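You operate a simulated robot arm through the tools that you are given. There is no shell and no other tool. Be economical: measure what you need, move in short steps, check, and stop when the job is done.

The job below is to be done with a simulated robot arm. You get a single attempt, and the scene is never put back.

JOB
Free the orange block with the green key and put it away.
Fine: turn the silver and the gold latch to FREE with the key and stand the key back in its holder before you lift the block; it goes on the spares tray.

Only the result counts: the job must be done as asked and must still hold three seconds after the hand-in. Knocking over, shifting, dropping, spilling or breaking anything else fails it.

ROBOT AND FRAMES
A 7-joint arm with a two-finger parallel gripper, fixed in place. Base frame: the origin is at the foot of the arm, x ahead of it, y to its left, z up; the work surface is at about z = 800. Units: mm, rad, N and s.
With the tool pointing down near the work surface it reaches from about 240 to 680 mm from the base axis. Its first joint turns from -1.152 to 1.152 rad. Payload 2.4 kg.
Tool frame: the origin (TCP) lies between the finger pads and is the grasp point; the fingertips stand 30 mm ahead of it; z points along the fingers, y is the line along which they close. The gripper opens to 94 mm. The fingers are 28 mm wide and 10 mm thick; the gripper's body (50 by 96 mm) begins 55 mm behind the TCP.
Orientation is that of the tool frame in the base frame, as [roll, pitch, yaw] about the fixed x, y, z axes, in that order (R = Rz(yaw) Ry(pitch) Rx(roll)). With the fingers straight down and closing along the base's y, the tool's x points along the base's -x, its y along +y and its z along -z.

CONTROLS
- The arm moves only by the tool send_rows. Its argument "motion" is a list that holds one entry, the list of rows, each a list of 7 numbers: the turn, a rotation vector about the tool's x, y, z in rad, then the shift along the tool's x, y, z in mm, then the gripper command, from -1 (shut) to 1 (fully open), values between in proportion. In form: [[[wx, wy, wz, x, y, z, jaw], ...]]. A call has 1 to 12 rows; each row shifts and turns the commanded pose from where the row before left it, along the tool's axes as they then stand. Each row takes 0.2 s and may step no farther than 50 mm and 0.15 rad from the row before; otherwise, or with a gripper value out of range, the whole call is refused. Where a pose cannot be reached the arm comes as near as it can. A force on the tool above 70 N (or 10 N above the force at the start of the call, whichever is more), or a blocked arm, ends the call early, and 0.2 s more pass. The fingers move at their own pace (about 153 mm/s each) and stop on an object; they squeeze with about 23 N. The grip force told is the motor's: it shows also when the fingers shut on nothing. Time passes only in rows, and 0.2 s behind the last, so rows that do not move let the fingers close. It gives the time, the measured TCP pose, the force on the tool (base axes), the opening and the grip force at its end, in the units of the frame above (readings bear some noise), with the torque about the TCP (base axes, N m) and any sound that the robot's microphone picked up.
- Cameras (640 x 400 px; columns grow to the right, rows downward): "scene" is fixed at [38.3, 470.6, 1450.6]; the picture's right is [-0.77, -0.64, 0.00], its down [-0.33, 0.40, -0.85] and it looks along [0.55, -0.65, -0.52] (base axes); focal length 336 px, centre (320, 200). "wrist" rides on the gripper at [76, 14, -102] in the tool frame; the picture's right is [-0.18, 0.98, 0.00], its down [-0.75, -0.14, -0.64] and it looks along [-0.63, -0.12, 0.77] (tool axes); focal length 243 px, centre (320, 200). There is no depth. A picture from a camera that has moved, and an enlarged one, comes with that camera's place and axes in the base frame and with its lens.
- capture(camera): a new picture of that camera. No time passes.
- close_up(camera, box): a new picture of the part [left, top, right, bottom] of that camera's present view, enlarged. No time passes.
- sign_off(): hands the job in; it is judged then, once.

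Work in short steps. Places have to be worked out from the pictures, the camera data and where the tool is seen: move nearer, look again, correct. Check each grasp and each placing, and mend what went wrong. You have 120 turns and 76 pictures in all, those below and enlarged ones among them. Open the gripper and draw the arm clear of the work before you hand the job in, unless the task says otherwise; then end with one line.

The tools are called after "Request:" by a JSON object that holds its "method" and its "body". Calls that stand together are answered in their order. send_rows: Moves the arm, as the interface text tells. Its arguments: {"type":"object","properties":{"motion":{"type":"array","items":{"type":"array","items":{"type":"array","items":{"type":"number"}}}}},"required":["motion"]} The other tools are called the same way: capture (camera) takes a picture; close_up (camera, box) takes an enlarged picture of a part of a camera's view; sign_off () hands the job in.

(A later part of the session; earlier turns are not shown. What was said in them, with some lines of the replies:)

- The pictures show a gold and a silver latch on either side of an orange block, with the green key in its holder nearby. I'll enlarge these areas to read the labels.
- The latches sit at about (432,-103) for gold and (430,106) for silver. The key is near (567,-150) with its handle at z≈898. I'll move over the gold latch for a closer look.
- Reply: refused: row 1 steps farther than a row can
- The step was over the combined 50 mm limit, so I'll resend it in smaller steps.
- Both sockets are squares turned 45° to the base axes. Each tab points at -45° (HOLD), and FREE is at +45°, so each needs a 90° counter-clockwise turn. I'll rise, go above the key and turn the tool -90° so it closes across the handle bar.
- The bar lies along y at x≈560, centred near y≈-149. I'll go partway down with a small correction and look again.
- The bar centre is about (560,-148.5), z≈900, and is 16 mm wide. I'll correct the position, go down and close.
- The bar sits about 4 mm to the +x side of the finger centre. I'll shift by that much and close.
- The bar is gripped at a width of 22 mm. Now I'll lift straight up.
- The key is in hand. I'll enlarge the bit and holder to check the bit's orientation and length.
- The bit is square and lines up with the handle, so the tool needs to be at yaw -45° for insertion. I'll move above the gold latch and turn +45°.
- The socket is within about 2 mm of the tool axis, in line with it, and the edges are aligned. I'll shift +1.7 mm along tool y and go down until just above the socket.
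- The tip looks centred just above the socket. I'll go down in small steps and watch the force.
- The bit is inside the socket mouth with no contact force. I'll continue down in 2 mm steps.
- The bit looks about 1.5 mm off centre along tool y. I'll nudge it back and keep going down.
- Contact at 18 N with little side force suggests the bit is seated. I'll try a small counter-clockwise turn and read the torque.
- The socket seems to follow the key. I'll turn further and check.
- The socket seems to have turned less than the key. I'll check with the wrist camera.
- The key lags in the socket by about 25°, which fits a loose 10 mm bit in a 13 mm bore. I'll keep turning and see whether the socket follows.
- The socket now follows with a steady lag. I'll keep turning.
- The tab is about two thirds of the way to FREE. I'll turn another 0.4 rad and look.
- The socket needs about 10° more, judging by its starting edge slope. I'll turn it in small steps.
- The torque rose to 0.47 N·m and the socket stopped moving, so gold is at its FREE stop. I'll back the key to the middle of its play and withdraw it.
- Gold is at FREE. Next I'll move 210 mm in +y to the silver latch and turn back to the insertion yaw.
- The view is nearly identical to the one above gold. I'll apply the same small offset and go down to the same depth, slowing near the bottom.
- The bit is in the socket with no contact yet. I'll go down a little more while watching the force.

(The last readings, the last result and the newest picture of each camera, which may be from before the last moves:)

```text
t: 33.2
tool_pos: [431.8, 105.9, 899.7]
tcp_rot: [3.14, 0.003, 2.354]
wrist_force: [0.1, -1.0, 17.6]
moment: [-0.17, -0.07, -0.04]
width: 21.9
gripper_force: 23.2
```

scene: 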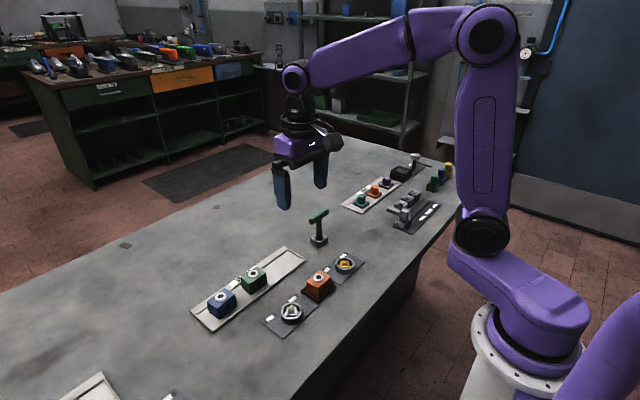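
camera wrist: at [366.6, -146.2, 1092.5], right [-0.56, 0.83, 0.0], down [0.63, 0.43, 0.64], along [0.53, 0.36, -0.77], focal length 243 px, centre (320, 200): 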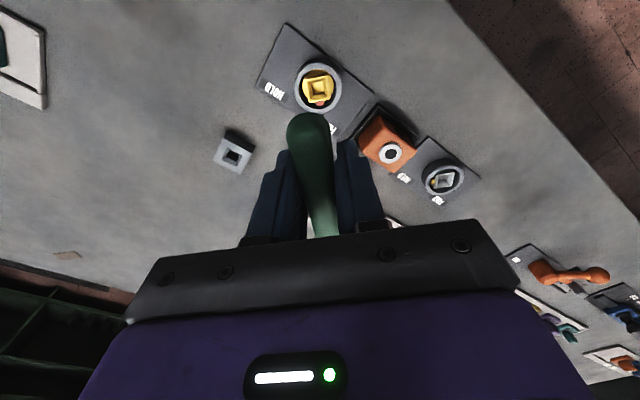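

The bit touches the floor at z≈899. I'll ease off 0.5 mm and start turning.

Request:
{"method": "send_rows", "body": {"motion": [[[0, 0, -0.1, 0, 0, -0.5, -1], [0, 0, -0.1, 0, 0, 0, -1], [0, 0, -0.1, 0, 0, 0, -1], [0, 0, -0.1, 0, 0, 0, -1], [0, 0, -0.1, 0, 0, 0, -1], [0, 0, -0.1, 0, 0, 0, -1], [0, 0, -0.1, 0, 0, 0, -1], [0, 0, -0.1, 0, 0, 0, -1], [0, 0, -0.1, 0, 0, 0, -1], [0, 0, 0, 0, 0, 0, -1]]]}}

Request:
{"method": "close_up", "body": {"camera": "scene", "box": [265, 280, 315, 330]}}

```text
t: 35.4
tool_pos: [429.8, 106.3, 899.2]
tcp_rot: [-3.14, 0.0, -3.027]
wrist_force: [1.7, -4.2, 10.6]
moment: [-0.22, -0.16, -0.01]
width: 22.3
gripper_force: 23.1
```

```text
8.00 times, centred on (290, 305) of scene
camera zoom: at [38.2, 470.4, 1450.7], right [-0.77, -0.64, 0.0], down [-0.33, 0.4, -0.85], along [0.55, -0.65, -0.52], focal length 2687 px, centre (560, -640)
```

zoom: 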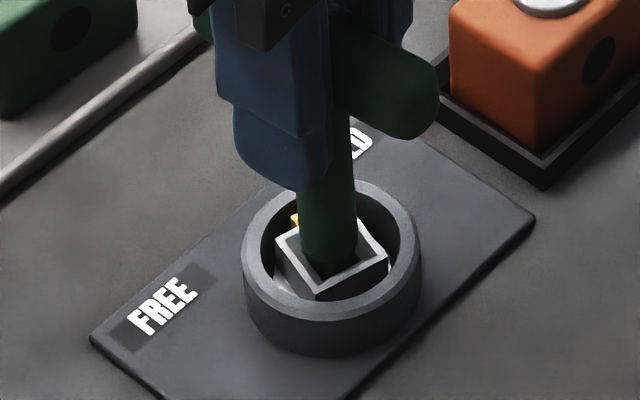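

The silver socket follows. I'll keep turning.

Request:
{"method": "send_rows", "body": {"motion": [[[0, 0, -0.1, 0, 0, 0, -1], [0, 0, -0.1, 0, 0, 0, -1], [0, 0, -0.1, 0, 0, 0, -1], [0, 0, -0.1, 0, 0, 0, -1], [0, 0, -0.1, 0, 0, 0, -1], [0, 0, -0.1, 0, 0, 0, -1], [0, 0, -0.1, 0, 0, 0, -1], [0, 0, -0.1, 0, 0, 0, -1], [0, 0, -0.1, 0, 0, 0, -1], [0, 0, -0.1, 0, 0, 0, -1], [0, 0, 0, 0, 0, 0, -1]]]}}

Request:
{"method": "close_up", "body": {"camera": "scene", "box": [265, 280, 315, 330]}}

```text
t: 37.8
tool_pos: [430.4, 104.6, 899.4]
tcp_rot: [3.14, 0.0, -2.027]
wrist_force: [-3.1, -5.8, -3.4]
moment: [-0.42, 0.23, 0.0]
width: 22.1
gripper_force: 22.6
```

```text
8.00 times, centred on (290, 305) of scene
camera zoom: at [38.3, 470.4, 1450.7], right [-0.77, -0.64, 0.0], down [-0.33, 0.4, -0.85], along [0.55, -0.65, -0.52], focal length 2687 px, centre (560, -640)
```

zoom: 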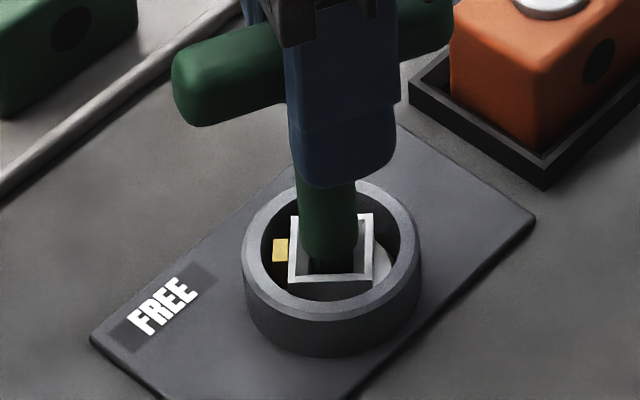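

Nearly there. I'll turn in small steps until the stop torque shows.

Request:
{"method": "send_rows", "body": {"motion": [[[0, 0, -0.06, 0, 0, 0, -1], [0, 0, -0.06, 0, 0, 0, -1], [0, 0, -0.06, 0, 0, 0, -1], [0, 0, 0, 0, 0, 0, -1]]]}}

```text
t: 38.8
tool_pos: [430.5, 104.5, 899.8]
tcp_rot: [3.141, -0.001, -1.847]
wrist_force: [-2.7, -6.5, 3.5]
moment: [-0.42, 0.24, -0.43]
width: 22.3
gripper_force: 23.4
```

Request:
{"method": "send_rows", "body": {"motion": [[[0, 0, -0.05, 0, 0, 0, -1], [0, 0, 0, 0, 0, 0, -1]]]}}

Request:
{"method": "close_up", "body": {"camera": "scene", "box": [265, 280, 315, 330]}}

```text
t: 39.4
tool_pos: [430.4, 105.1, 899.8]
tcp_rot: [-3.14, -0.001, -1.796]
wrist_force: [-1.0, -2.0, -4.9]
moment: [0.07, 0.07, -0.51]
width: 23.0
gripper_force: 23.1
```

```text
8.00 times, centred on (290, 305) of scene
camera zoom: at [38.4, 470.5, 1450.6], right [-0.77, -0.64, 0.0], down [-0.33, 0.4, -0.85], along [0.55, -0.65, -0.52], focal length 2687 px, centre (560, -640)
```

zoom: 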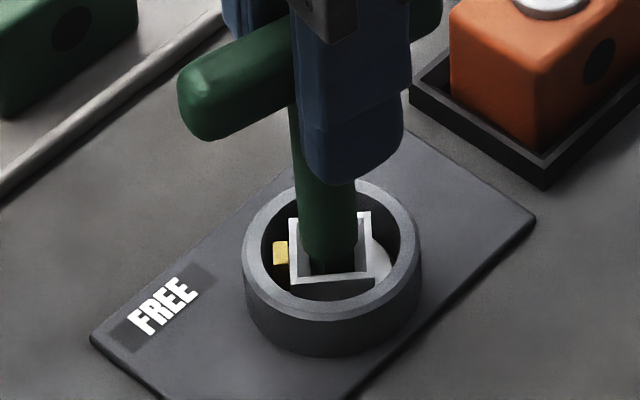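

Silver is at its stop. I'll back off to mid-play and withdraw.

Request:
{"method": "send_rows", "body": {"motion": [[[0, 0, 0.1, 0, 0, 0, -1], [0, 0, 0.1, 0, 0, 0, -1], [0, 0, 0.1, 0, 0, 0, -1], [0, 0, 0.1, 0, 0, 0, -1], [0, 0, 0.1, 0, 0, 0, -1], [0, 0, 0.059, 0, 0, 0, -1], [0, 0, 0, 0, 0, -10, -1], [0, 0, 0, 0, 0, -20, -1], [0, 0, 0, 0, 0, -30, -1], [0, 0, 0, 0, 0, -21, -1], [0, 0, 0, 0, 0, 0, -1]]]}}

Request:
{"method": "close_up", "body": {"camera": "wrist", "box": [270, 40, 370, 120]}}

```text
t: 41.8
tool_pos: [430.8, 104.2, 979.0]
tcp_rot: [-3.141, -0.002, -2.357]
wrist_force: [0.5, 0.1, -1.7]
moment: [-0.02, 0.0, 0.01]
width: 22.5
gripper_force: 23.0
```

```text
5.00 times, centred on (320, 80) of wrist
camera zoom: at [366.7, 59.9, 1081.1], right [-0.56, 0.83, 0.0], down [0.63, 0.43, 0.64], along [0.53, 0.36, -0.77], focal length 1213 px, centre (320, 800)
```

zoom: 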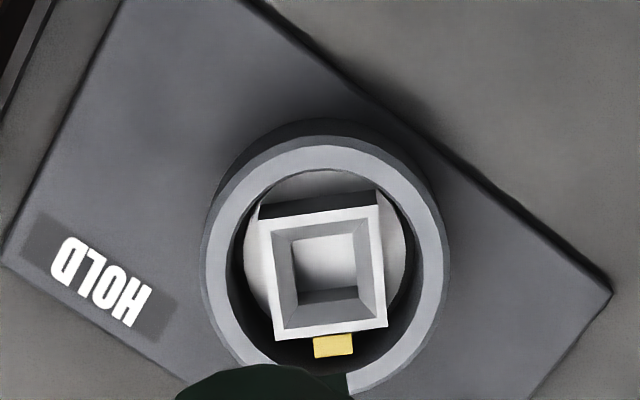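

Both latches are at FREE. Now I'll turn to yaw -90° and carry the key back above its holder.

Request:
{"method": "send_rows", "body": {"motion": [[[0, 0, 0.14726, 0, 0, 0, -1], [0, 0, 0.14726, 0, 0, 0, -1], [0, 0, 0.14726, 0, 0, 0, -1], [0, 0, 0.14726, 0, 0, 0, -1], [0, 0, 0.14726, 0, 0, 0, -1], [0, 0, 0.14726, 0, 0, 0, -1], [0, 0, 0.14726, 0, 0, 0, -1], [0, 0, 0.14726, 0, 0, 0, -1], [0, 0, 0.14726, 0, 0, 0, -1], [0, 0, 0.14726, 0, 0, 0, -1], [0, 0, 0.14726, 0, 0, 0, -1], [0, 0, 0.14726, 0, 0, 0, -1]]]}}

Request:
{"method": "send_rows", "body": {"motion": [[[0, 0, 0.14726, 0, 0, 0, -1], [0, 0, 0.14726, 0, 0, 0, -1], [0, 0, 0.14726, 0, 0, 0, -1], [0, 0, 0.14726, 0, 0, 0, -1], [0, 0, 0, -42.2, 21.9, 0, -1], [0, 0, 0, -42.2, 21.9, 0, -1], [0, 0, 0, -42.2, 21.9, 0, -1], [0, 0, 0, -42.2, 21.9, 0, -1], [0, 0, 0, -42.2, 21.9, 0, -1], [0, 0, 0, -42.4, 22, 0, -1], [0, 0, 0, 0, 0, 0, -1]]]}}

Request:
{"method": "close_up", "body": {"camera": "wrist", "box": [270, 50, 370, 120]}}

```text
t: 44.4
tool_pos: [431.4, 105.0, 980.2]
tcp_rot: [-3.14, 0.001, 2.155]
wrist_force: [-0.2, 0.1, -1.6]
moment: [-0.01, 0.01, -0.01]
width: 22.4
gripper_force: 23.8
```

```text
t: 46.8
tool_pos: [559.0, -148.3, 985.7]
tcp_rot: [-3.141, 0.0, 1.569]
wrist_force: [0.1, -0.5, -1.0]
moment: [-0.02, 0.01, 0.0]
width: 22.1
gripper_force: 23.1
```

```text
5.71 times, centred on (320, 85) of wrist
camera zoom: at [574.0, -73.0, 1087.7], right [0.98, -0.18, 0.0], down [-0.14, -0.75, 0.64], along [-0.12, -0.63, -0.77], focal length 1386 px, centre (320, 857)
```

zoom: 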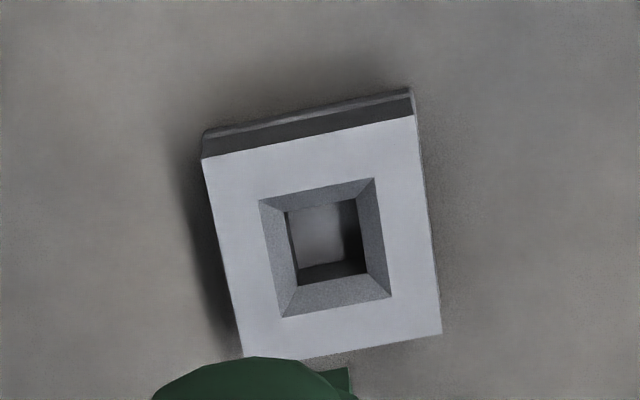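

The holder hole shows about 2 mm to +x of where it sat at lift-off, so I'll correct for that. Then I'll lower towards the seat and check near the mouth.

Request:
{"method": "send_rows", "body": {"motion": [[[0, 0, 0, -0.8, 2.2, 20, -1], [0, 0, 0, 0, 0, 20, -1], [0, 0, 0, 0, 0, 16, -1], [0, 0, 0, 0, 0, 8, -1], [0, 0, 0, 0, 0, 0, -1]]]}}

Request:
{"method": "close_up", "body": {"camera": "scene", "box": [295, 205, 345, 255]}}

```text
t: 48.0
tool_pos: [564.4, -148.3, 917.7]
tcp_rot: [-3.14, 0.0, 1.569]
wrist_force: [-0.9, 0.1, -2.0]
moment: [0.01, 0.02, -0.01]
width: 22.1
gripper_force: 23.0
```

```text
8.00 times, centred on (320, 230) of scene
camera zoom: at [38.4, 470.5, 1450.6], right [-0.77, -0.64, 0.0], down [-0.33, 0.4, -0.85], along [0.55, -0.65, -0.52], focal length 2687 px, centre (320, -40)
```

zoom: 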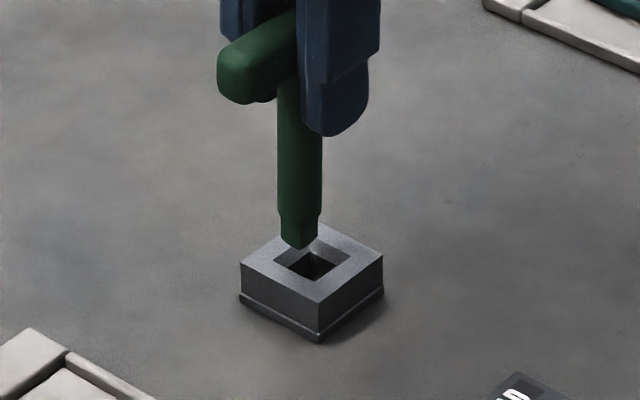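

The tip is about 4 mm off towards +x, because the previous picture was taken before the arm had settled. I'll correct it and look again.

Request:
{"method": "send_rows", "body": {"motion": [[[0, 0, 0, -0.6, -3.6, 0, -1], [0, 0, 0, 0, 0, 0, -1], [0, 0, 0, 0, 0, 0, -1]]]}}

Request:
{"method": "close_up", "body": {"camera": "scene", "box": [295, 205, 345, 255]}}

Request:
{"method": "close_up", "body": {"camera": "wrist", "box": [270, 50, 370, 120]}}

```text
t: 48.8
tool_pos: [560.1, -148.2, 917.1]
tcp_rot: [3.14, 0.0, 1.569]
wrist_force: [-0.8, -0.8, -1.6]
moment: [-0.02, -0.02, 0.0]
width: 21.9
gripper_force: 23.3
```

```text
8.00 times, centred on (320, 230) of scene
camera zoom: at [38.4, 470.5, 1450.6], right [-0.77, -0.64, 0.0], down [-0.33, 0.4, -0.85], along [0.55, -0.65, -0.52], focal length 2687 px, centre (320, -40)
```

zoom: 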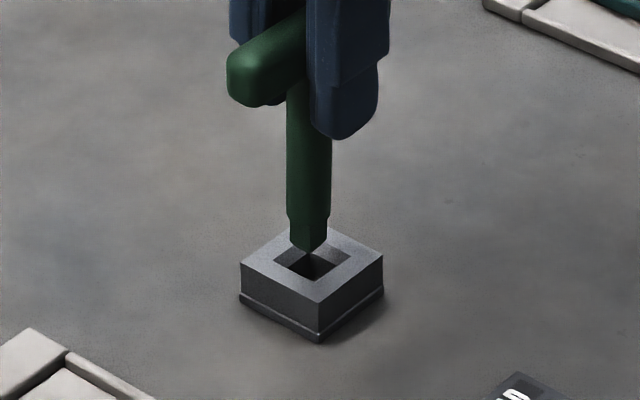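

```text
5.71 times, centred on (320, 85) of wrist
camera zoom: at [574.6, -72.7, 1019.0], right [0.98, -0.19, 0.0], down [-0.14, -0.75, 0.64], along [-0.12, -0.63, -0.77], focal length 1386 px, centre (320, 857)
```

zoom: 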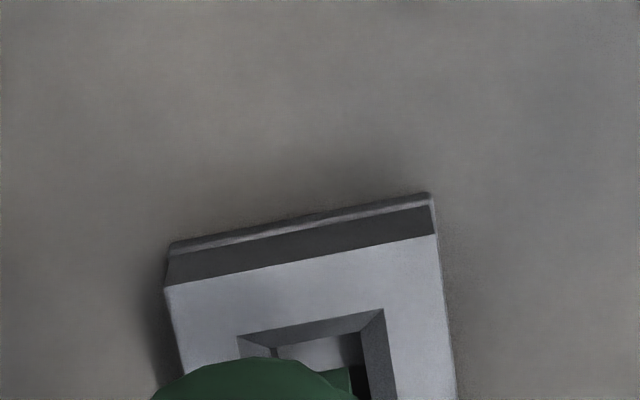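

The key is now within about 1 mm. I'll lower it into the holder slowly.

Request:
{"method": "send_rows", "body": {"motion": [[[0, 0, 0, 0, -0.7, 4, -1], [0, 0, 0, 0, 0, 4, -1], [0, 0, 0, 0, 0, 3, -1], [0, 0, 0, 0, 0, 2, -1], [0, 0, 0, 0, 0, 1, -1], [0, 0, 0, 0, 0, 1, -1], [0, 0, 0, 0, 0, 0, -1]]]}}

Request:
{"method": "close_up", "body": {"camera": "scene", "box": [295, 205, 345, 255]}}

```text
t: 50.4
tool_pos: [559.4, -149.1, 902.0]
tcp_rot: [3.141, 0.001, 1.569]
wrist_force: [-0.3, -1.0, -0.8]
moment: [-0.13, -0.01, 0.01]
width: 22.2
gripper_force: 23.1
```

```text
8.00 times, centred on (320, 230) of scene
camera zoom: at [38.4, 470.5, 1450.6], right [-0.77, -0.64, 0.0], down [-0.33, 0.4, -0.85], along [0.55, -0.65, -0.52], focal length 2687 px, centre (320, -40)
```

zoom: 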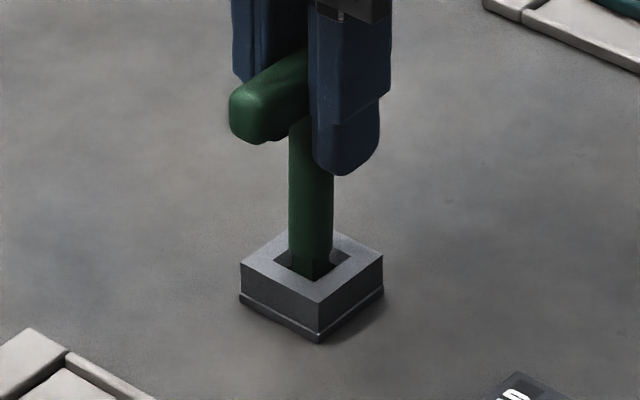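

Request:
{"method": "send_rows", "body": {"motion": [[[0, 0, 0, 0, 0, 1, -1], [0, 0, 0, 0, 0, 1, -1], [0, 0, 0, 0, 0, 0, -1]]]}}

```text
t: 51.2
tool_pos: [559.9, -149.5, 898.7]
tcp_rot: [3.141, 0.0, 1.569]
wrist_force: [0.2, -0.8, -1.4]
moment: [0.01, -0.03, -0.01]
width: 22.5
gripper_force: 23.0
```

Request:
{"method": "send_rows", "body": {"motion": [[[0, 0, 0, 0, 0, 1, -1], [0, 0, 0, 0, 0, 0, -1]]]}}

```text
t: 51.8
tool_pos: [560.1, -150.5, 898.4]
tcp_rot: [-3.142, 0.002, 1.57]
wrist_force: [-0.2, 0.2, -1.6]
moment: [-0.01, 0.04, 0.01]
width: 22.1
gripper_force: 22.7
```

Request:
{"method": "send_rows", "body": {"motion": [[[0, 0, 0, 0, 0, 1, -1], [0, 0, 0, 0, 0, 0, -1]]]}}

Request:
{"method": "close_up", "body": {"camera": "scene", "box": [272, 180, 368, 250]}}

```text
t: 52.4
tool_pos: [560.7, -150.0, 898.5]
tcp_rot: [-3.141, 0.0, 1.569]
wrist_force: [-0.2, 1.0, -1.5]
moment: [0.01, -0.02, 0.04]
width: 22.1
gripper_force: 23.5
```

```text
5.71 times, centred on (320, 215) of scene
camera zoom: at [38.4, 470.5, 1450.6], right [-0.77, -0.64, 0.0], down [-0.33, 0.4, -0.85], along [0.55, -0.65, -0.52], focal length 1919 px, centre (320, 114)
```

zoom: 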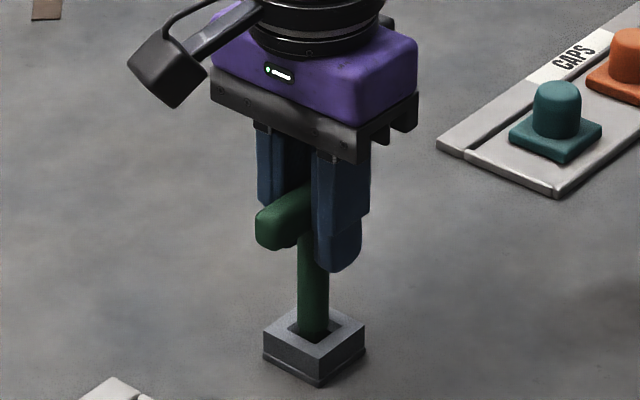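

The key is almost at its original height. I'll lower it a last millimetre or two until it touches.

Request:
{"method": "send_rows", "body": {"motion": [[[0, 0, 0, 0, 0, 0.7, -1], [0, 0, 0, 0, 0, 0.7, -1], [0, 0, 0, 0, 0, 0, -1]]]}}

```text
t: 53.2
tool_pos: [558.7, -149.3, 895.8]
tcp_rot: [-3.141, 0.0, 1.569]
wrist_force: [0.3, -0.4, -1.9]
moment: [-0.01, 0.0, 0.02]
width: 22.3
gripper_force: 23.0
```

Request:
{"method": "send_rows", "body": {"motion": [[[0, 0, 0, 0, 0, 0.7, -1], [0, 0, 0, 0, 0, 0.7, -1], [0, 0, 0, 0, 0, 0, -1]]]}}

```text
t: 54.0
tool_pos: [559.7, -149.1, 896.0]
tcp_rot: [3.139, 0.001, 1.568]
wrist_force: [-1.6, 0.9, 14.8]
moment: [0.1, 0.16, 0.01]
width: 22.4
gripper_force: 23.5
```

The key is seated on the holder floor (14.8 N). I'll open the gripper and rise straight up.

Request:
{"method": "send_rows", "body": {"motion": [[[0, 0, 0, 0, 0, -0.6, -1], [0, 0, 0, 0, 0, 0, -0.3], [0, 0, 0, 0, 0, 0, 0.3], [0, 0, 0, 0, 0, 0, 0.8], [0, 0, 0, 0, 0, -20, 0.8], [0, 0, 0, 0, 0, -40, 0.8], [0, 0, 0, 0, 0, -40, 0.8], [0, 0, 0, 0, 0, -20, 0.8], [0, 0, 0, 0, 0, 0, 0.8]]]}}

Request:
{"method": "close_up", "body": {"camera": "scene", "box": [272, 180, 368, 250]}}

```text
t: 56.0
tool_pos: [559.4, -149.8, 1017.4]
tcp_rot: [-3.141, 0.0, 1.569]
wrist_force: [-0.7, -0.8, -0.2]
moment: [0.02, 0.0, 0.0]
width: 84.3
gripper_force: 0.0
```

```text
5.71 times, centred on (320, 215) of scene
camera zoom: at [38.3, 470.6, 1450.6], right [-0.77, -0.64, 0.0], down [-0.33, 0.4, -0.85], along [0.55, -0.65, -0.52], focal length 1919 px, centre (320, 114)
```

zoom: 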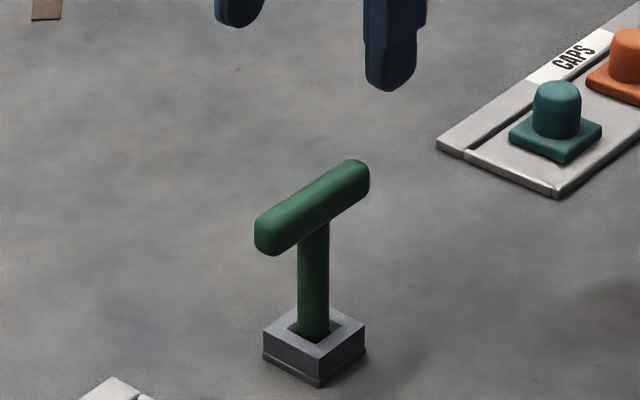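

The key stands as it did originally. Next I'll move above the orange block, turn back to the nominal yaw and look.

Request:
{"method": "send_rows", "body": {"motion": [[[0, 0, 0, 37.5, -31.8, 0, 0.8], [0, 0, 0, 37.5, -31.8, 0, 0.8], [0, 0, 0, 37.5, -31.8, 0, 0.8], [0, 0, 0, 37.5, -31.8, 0, 1], [0, 0, -0.15, 0, 0, 0, 1], [0, 0, -0.15, 0, 0, 0, 1], [0, 0, -0.15, 0, 0, 0, 1], [0, 0, -0.15, 0, 0, 0, 1], [0, 0, -0.15, 0, 0, 0, 1], [0, 0, -0.15, 0, 0, 0, 1], [0, 0, -0.15, 0, 0, 0, 1], [0, 0, -0.15, 0, 0, 0, 1]]]}}

Request:
{"method": "send_rows", "body": {"motion": [[[0, 0, -0.15, 0, 0, 0, 1], [0, 0, -0.15, 0, 0, 0, 1], [0, 0, -0.071, 0, 0, 0, 1], [0, 0, 0, 0, 0, 40, 1], [0, 0, 0, 0, 0, 30, 1], [0, 0, 0, 0, 0, 0, 1], [0, 0, 0, 0, 0, 0, 1]]]}}

Request:
{"method": "capture", "body": {"camera": "wrist"}}

Request:
{"method": "close_up", "body": {"camera": "wrist", "box": [250, 30, 400, 140]}}

Request:
{"method": "close_up", "body": {"camera": "scene", "box": [285, 250, 375, 310]}}

```text
t: 58.6
tool_pos: [432.5, 0.1, 1015.1]
tcp_rot: [3.141, -0.001, 2.772]
wrist_force: [0.1, -0.1, 0.6]
moment: [0.01, 0.01, 0.0]
width: 93.9
gripper_force: 0.0
```

```text
t: 60.2
tool_pos: [431.3, 1.9, 946.0]
tcp_rot: [3.141, -0.001, 3.14]
wrist_force: [-0.6, -0.4, 0.2]
moment: [0.01, 0.02, 0.0]
width: 94.2
gripper_force: 0.0
```

```text
21 pictures are left
camera wrist: at [355.8, 15.7, 1047.3], right [0.19, 0.98, 0.0], down [0.75, -0.14, 0.64], along [0.63, -0.12, -0.77], focal length 243 px, centre (320, 200)
```

wrist: 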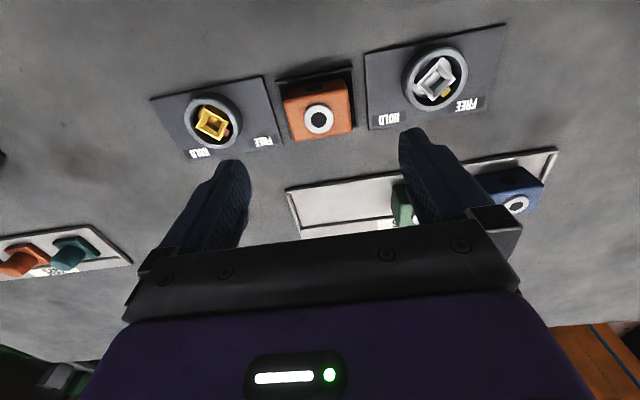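

```text
3.64 times, centred on (325, 85) of wrist
camera zoom: at [355.8, 15.7, 1047.3], right [0.19, 0.98, 0.0], down [0.75, -0.14, 0.64], along [0.63, -0.12, -0.77], focal length 882 px, centre (302, 618)
```

zoom: 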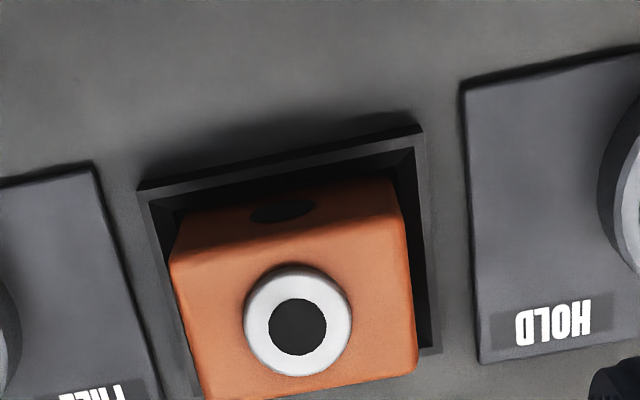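

```text
6.67 times, centred on (330, 280) of scene
camera zoom: at [38.4, 470.6, 1450.6], right [-0.77, -0.64, 0.0], down [-0.33, 0.4, -0.85], along [0.55, -0.65, -0.52], focal length 2239 px, centre (253, -333)
```

zoom: 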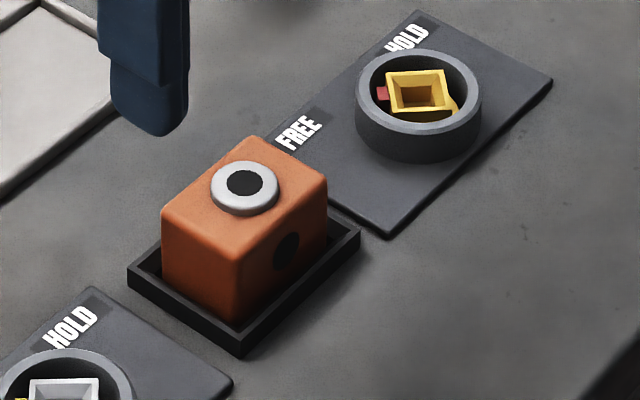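

The block measures about 36×54 mm, top near z=840, centred at about (433,0.5), and sits in a pocket with walls to z≈810. I'll go down so the tips stop above the pocket walls and check before closing.

Request:
{"method": "send_rows", "body": {"motion": [[[0, 0, 0, -1.5, -1.2, 30, 1], [0, 0, 0, 0, 0, 30, 1], [0, 0, 0, 0, 0, 25, 1], [0, 0, 0, 0, 0, 14, 1], [0, 0, 0, 0, 0, 0, 1], [0, 0, 0, 0, 0, 0, 1]]]}}

Request:
{"method": "close_up", "body": {"camera": "scene", "box": [285, 250, 375, 310]}}

```text
t: 61.6
tool_pos: [434.7, 1.4, 845.0]
tcp_rot: [3.14, 0.001, 3.14]
wrist_force: [1.6, 0.3, -1.1]
moment: [0.02, 0.0, 0.01]
width: 93.9
gripper_force: 0.1
```

```text
6.67 times, centred on (330, 280) of scene
camera zoom: at [38.4, 470.6, 1450.6], right [-0.77, -0.64, 0.0], down [-0.33, 0.4, -0.85], along [0.55, -0.65, -0.52], focal length 2239 px, centre (253, -333)
```

zoom: 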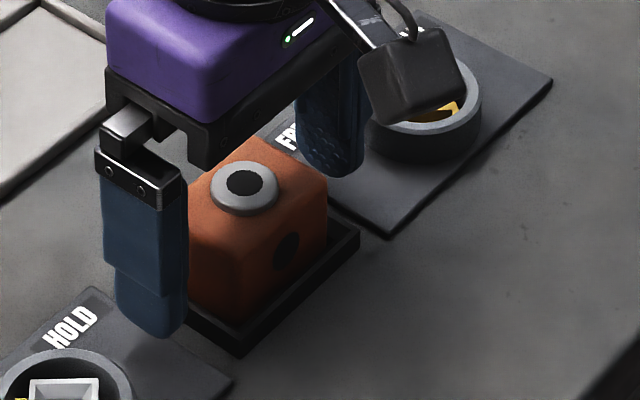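

The fingers straddle the block and sit clear of the walls. I'll close gently.

Request:
{"method": "send_rows", "body": {"motion": [[[0, 0, 0, 0, 0, 0, 0.4], [0, 0, 0, 0, 0, 0, 0.1], [0, 0, 0, 0, 0, 0, -0.3], [0, 0, 0, 0, 0, 0, -1], [0, 0, 0, 0, 0, 0, -1]]]}}

Request:
{"method": "close_up", "body": {"camera": "scene", "box": [285, 250, 375, 310]}}

```text
t: 62.8
tool_pos: [433.2, 0.3, 846.1]
tcp_rot: [3.141, 0.0, 3.139]
wrist_force: [-0.9, -8.2, 3.7]
moment: [-0.19, 0.0, 0.14]
width: 55.5
gripper_force: 23.2
```

```text
6.67 times, centred on (330, 280) of scene
camera zoom: at [38.3, 470.3, 1450.7], right [-0.77, -0.64, 0.0], down [-0.33, 0.4, -0.85], along [0.55, -0.65, -0.52], focal length 2239 px, centre (253, -333)
```

zoom: 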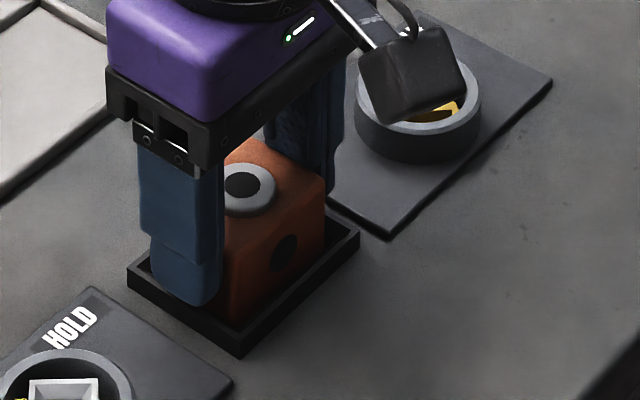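

Gripped at 55.5 mm with an 8 N sideways load along -y. I'll relieve that by 1 mm and lift slowly.

Request:
{"method": "send_rows", "body": {"motion": [[[0, 0, 0, 0, -0.8, 0, -1], [0, 0, 0, 0, 0, -3, -1], [0, 0, 0, 0, 0, -5, -1], [0, 0, 0, 0, 0, 0, -1]]]}}

```text
t: 63.8
tool_pos: [433.0, 1.2, 853.9]
tcp_rot: [3.14, 0.001, 3.139]
wrist_force: [0.8, 0.6, -1.7]
moment: [-0.01, 0.02, -0.02]
width: 55.6
gripper_force: 23.4
```

The block lifts freely. I'll raise it further and carry it above the empty part of the spares tray.

Request:
{"method": "send_rows", "body": {"motion": [[[0, 0, 0, 0, 0, -25, -1], [0, 0, 0, 0, 0, -35, -1], [0, 0, 0, -34, 0, 0, -1], [0, 0, 0, -34, 0, 0, -1], [0, 0, 0, -34, 0, 0, -1], [0, 0, 0, -34, 0, 0, -1], [0, 0, 0, 0, 0, 0, -1], [0, 0, 0, 0, 0, 0, -1]]]}}

Request:
{"method": "capture", "body": {"camera": "wrist"}}

Request:
{"method": "close_up", "body": {"camera": "scene", "box": [180, 200, 340, 340]}}

```text
t: 65.6
tool_pos: [570.4, -0.2, 913.9]
tcp_rot: [3.141, 0.001, 3.139]
wrist_force: [0.0, -0.1, -2.4]
moment: [-0.02, 0.01, 0.0]
width: 55.6
gripper_force: 23.2
```

```text
16 pictures are left
camera wrist: at [493.5, 14.0, 1015.5], right [0.19, 0.98, 0.0], down [0.75, -0.14, 0.64], along [0.63, -0.12, -0.77], focal length 243 px, centre (320, 200)
```

wrist: 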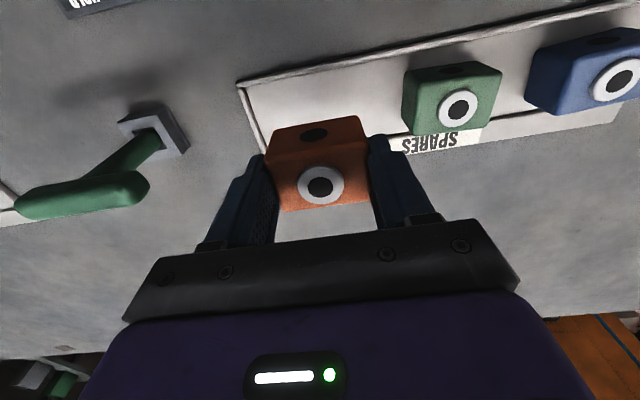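

```text
2.86 times, centred on (260, 270) of scene
camera zoom: at [38.4, 470.6, 1450.6], right [-0.77, -0.64, 0.0], down [-0.33, 0.4, -0.85], along [0.55, -0.65, -0.52], focal length 960 px, centre (491, 0)
```

zoom: 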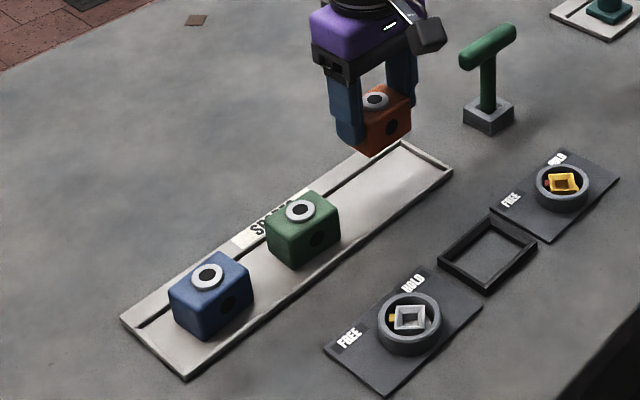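

The green block's centre is at about (570,98), so (570,0) lines up and is free. I'll lower the block towards the tray floor.

Request:
{"method": "send_rows", "body": {"motion": [[[0, 0, 0, 0, 0, 30, -1], [0, 0, 0, 0, 0, 20, -1], [0, 0, 0, 0, 0, 8, -1], [0, 0, 0, 0, 0, 0, -1], [0, 0, 0, 0, 0, 0, -1]]]}}

Request:
{"method": "close_up", "body": {"camera": "scene", "box": [230, 210, 330, 290]}}

```text
t: 66.8
tool_pos: [568.9, -1.0, 856.8]
tcp_rot: [-3.141, 0.0, 3.14]
wrist_force: [0.4, 0.0, -2.7]
moment: [0.01, -0.03, -0.02]
width: 55.5
gripper_force: 23.2
```

```text
5.00 times, centred on (280, 250) of scene
camera zoom: at [38.4, 470.6, 1450.6], right [-0.77, -0.64, 0.0], down [-0.33, 0.4, -0.85], along [0.55, -0.65, -0.52], focal length 1679 px, centre (520, -50)
```

zoom: 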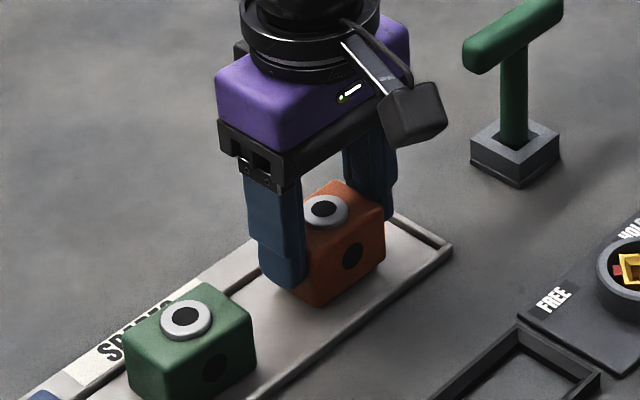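

Well placed and close to the floor. I'll lower it until it touches.

Request:
{"method": "send_rows", "body": {"motion": [[[0, 0, 0, 0, 0, 3, -1], [0, 0, 0, 0, 0, 2, -1], [0, 0, 0, 0, 0, 1, -1], [0, 0, 0, 0, 0, 0, -1]]]}}

```text
t: 67.8
tool_pos: [570.5, -2.2, 850.7]
tcp_rot: [-3.141, 0.001, 3.14]
wrist_force: [0.0, 0.0, -1.6]
moment: [0.02, -0.02, -0.02]
width: 55.6
gripper_force: 23.2
```

Request:
{"method": "send_rows", "body": {"motion": [[[0, 0, 0, 0, 0, 1, -1], [0, 0, 0, 0, 0, 1, -1], [0, 0, 0, 0, 0, 0, -1]]]}}

```text
t: 68.6
tool_pos: [569.2, -1.8, 847.4]
tcp_rot: [3.141, 0.0, 3.141]
wrist_force: [-6.1, 0.5, 17.1]
moment: [0.02, 0.33, -0.01]
width: 55.5
gripper_force: 23.3
```

Contact at 17 N. I'll ease up half a millimetre and check that the block sits flat.

Request:
{"method": "send_rows", "body": {"motion": [[[0, 0, 0, 0, 0, -0.7, -1], [0, 0, 0, 0, 0, 0, -1]]]}}

Request:
{"method": "close_up", "body": {"camera": "scene", "box": [265, 230, 315, 270]}}

```text
t: 69.2
tool_pos: [569.0, -1.2, 848.3]
tcp_rot: [-3.14, 0.0, 3.138]
wrist_force: [-3.6, -0.6, 8.3]
moment: [-0.01, 0.07, 0.01]
width: 55.7
gripper_force: 22.9
```

```text
10.00 times, centred on (290, 250) of scene
camera zoom: at [38.1, 470.5, 1450.6], right [-0.77, -0.64, 0.0], down [-0.33, 0.4, -0.85], along [0.55, -0.65, -0.52], focal length 3358 px, centre (620, -300)
```

zoom: 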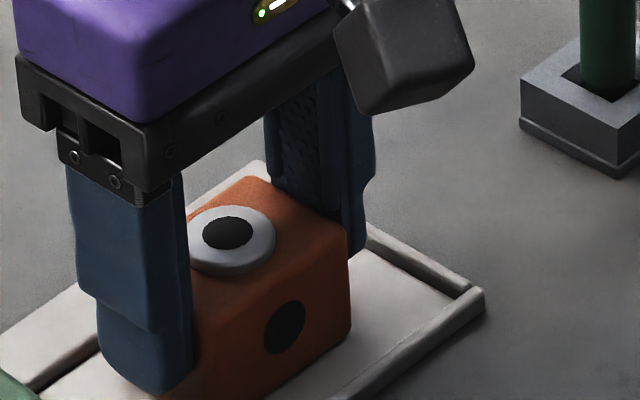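

The block is on the tray floor. I'll release it and rise.

Request:
{"method": "send_rows", "body": {"motion": [[[0, 0, 0, 0, 0, 0, 0.3], [0, 0, 0, 0, 0, 0, 0.6], [0, 0, 0, 0, 0, 0, 0.6], [0, 0, 0, 0, 0, -20, 0.6], [0, 0, 0, 0, 0, -40, 0.6], [0, 0, 0, 0, 0, -45, 0.6], [0, 0, 0, 45, 0, -10, 0.6], [0, 0, 0, 45, 0, -10, 0.6], [0, 0, 0, 30, 0, -30, 0.8], [0, 0, 0, 0, 0, 0, 1]]]}}

Request:
{"method": "capture", "body": {"camera": "scene"}}

Request:
{"method": "close_up", "body": {"camera": "scene", "box": [180, 200, 380, 340]}}

Request:
{"method": "capture", "body": {"camera": "wrist"}}

```text
t: 71.4
tool_pos: [448.6, -2.7, 1004.4]
tcp_rot: [3.141, 0.0, 3.14]
wrist_force: [-0.8, -0.7, 0.3]
moment: [0.01, 0.03, -0.02]
width: 94.1
gripper_force: 0.1
```

```text
12 pictures are left
```

scene: 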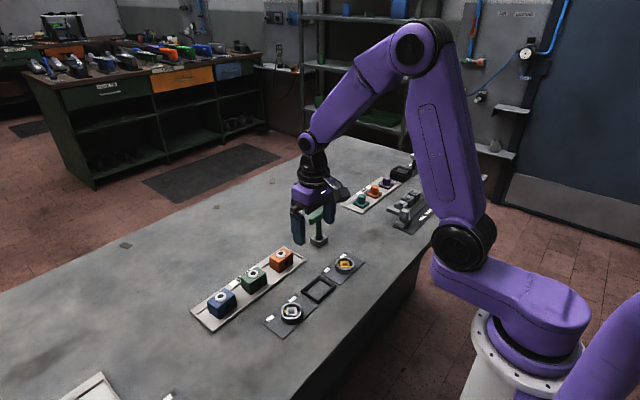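

```text
2.86 times, centred on (280, 270) of scene
camera zoom: at [38.3, 470.6, 1450.6], right [-0.77, -0.64, 0.0], down [-0.33, 0.4, -0.85], along [0.55, -0.65, -0.52], focal length 960 px, centre (434, 0)
```

zoom: 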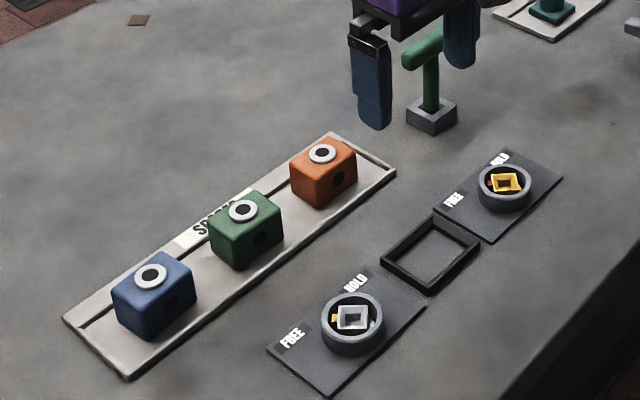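

```text
10 pictures are left
camera wrist: at [373.5, 11.1, 1106.7], right [0.19, 0.98, 0.0], down [0.75, -0.14, 0.64], along [0.63, -0.12, -0.77], focal length 243 px, centre (320, 200)
```

wrist: 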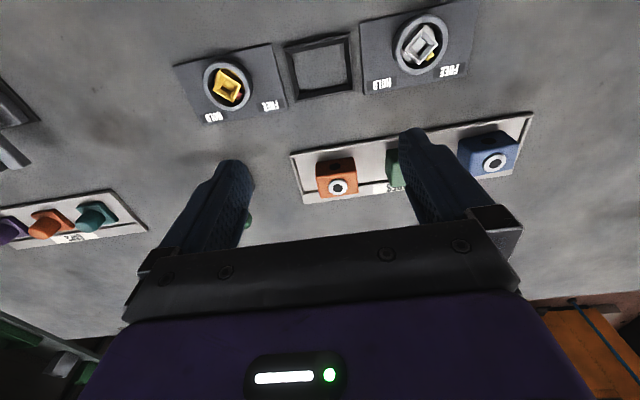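

The orange block is on the spares tray, both latches are at FREE, the key is in its holder, and the open gripper is clear of the work. I'm handing it in.

Request:
{"method": "sign_off", "body": {}}

```text
The job is handed in.
```

I turned both latches to FREE, stood the green key back in its holder, then lifted the orange block onto the spares tray; the last pictures show nothing else disturbed.
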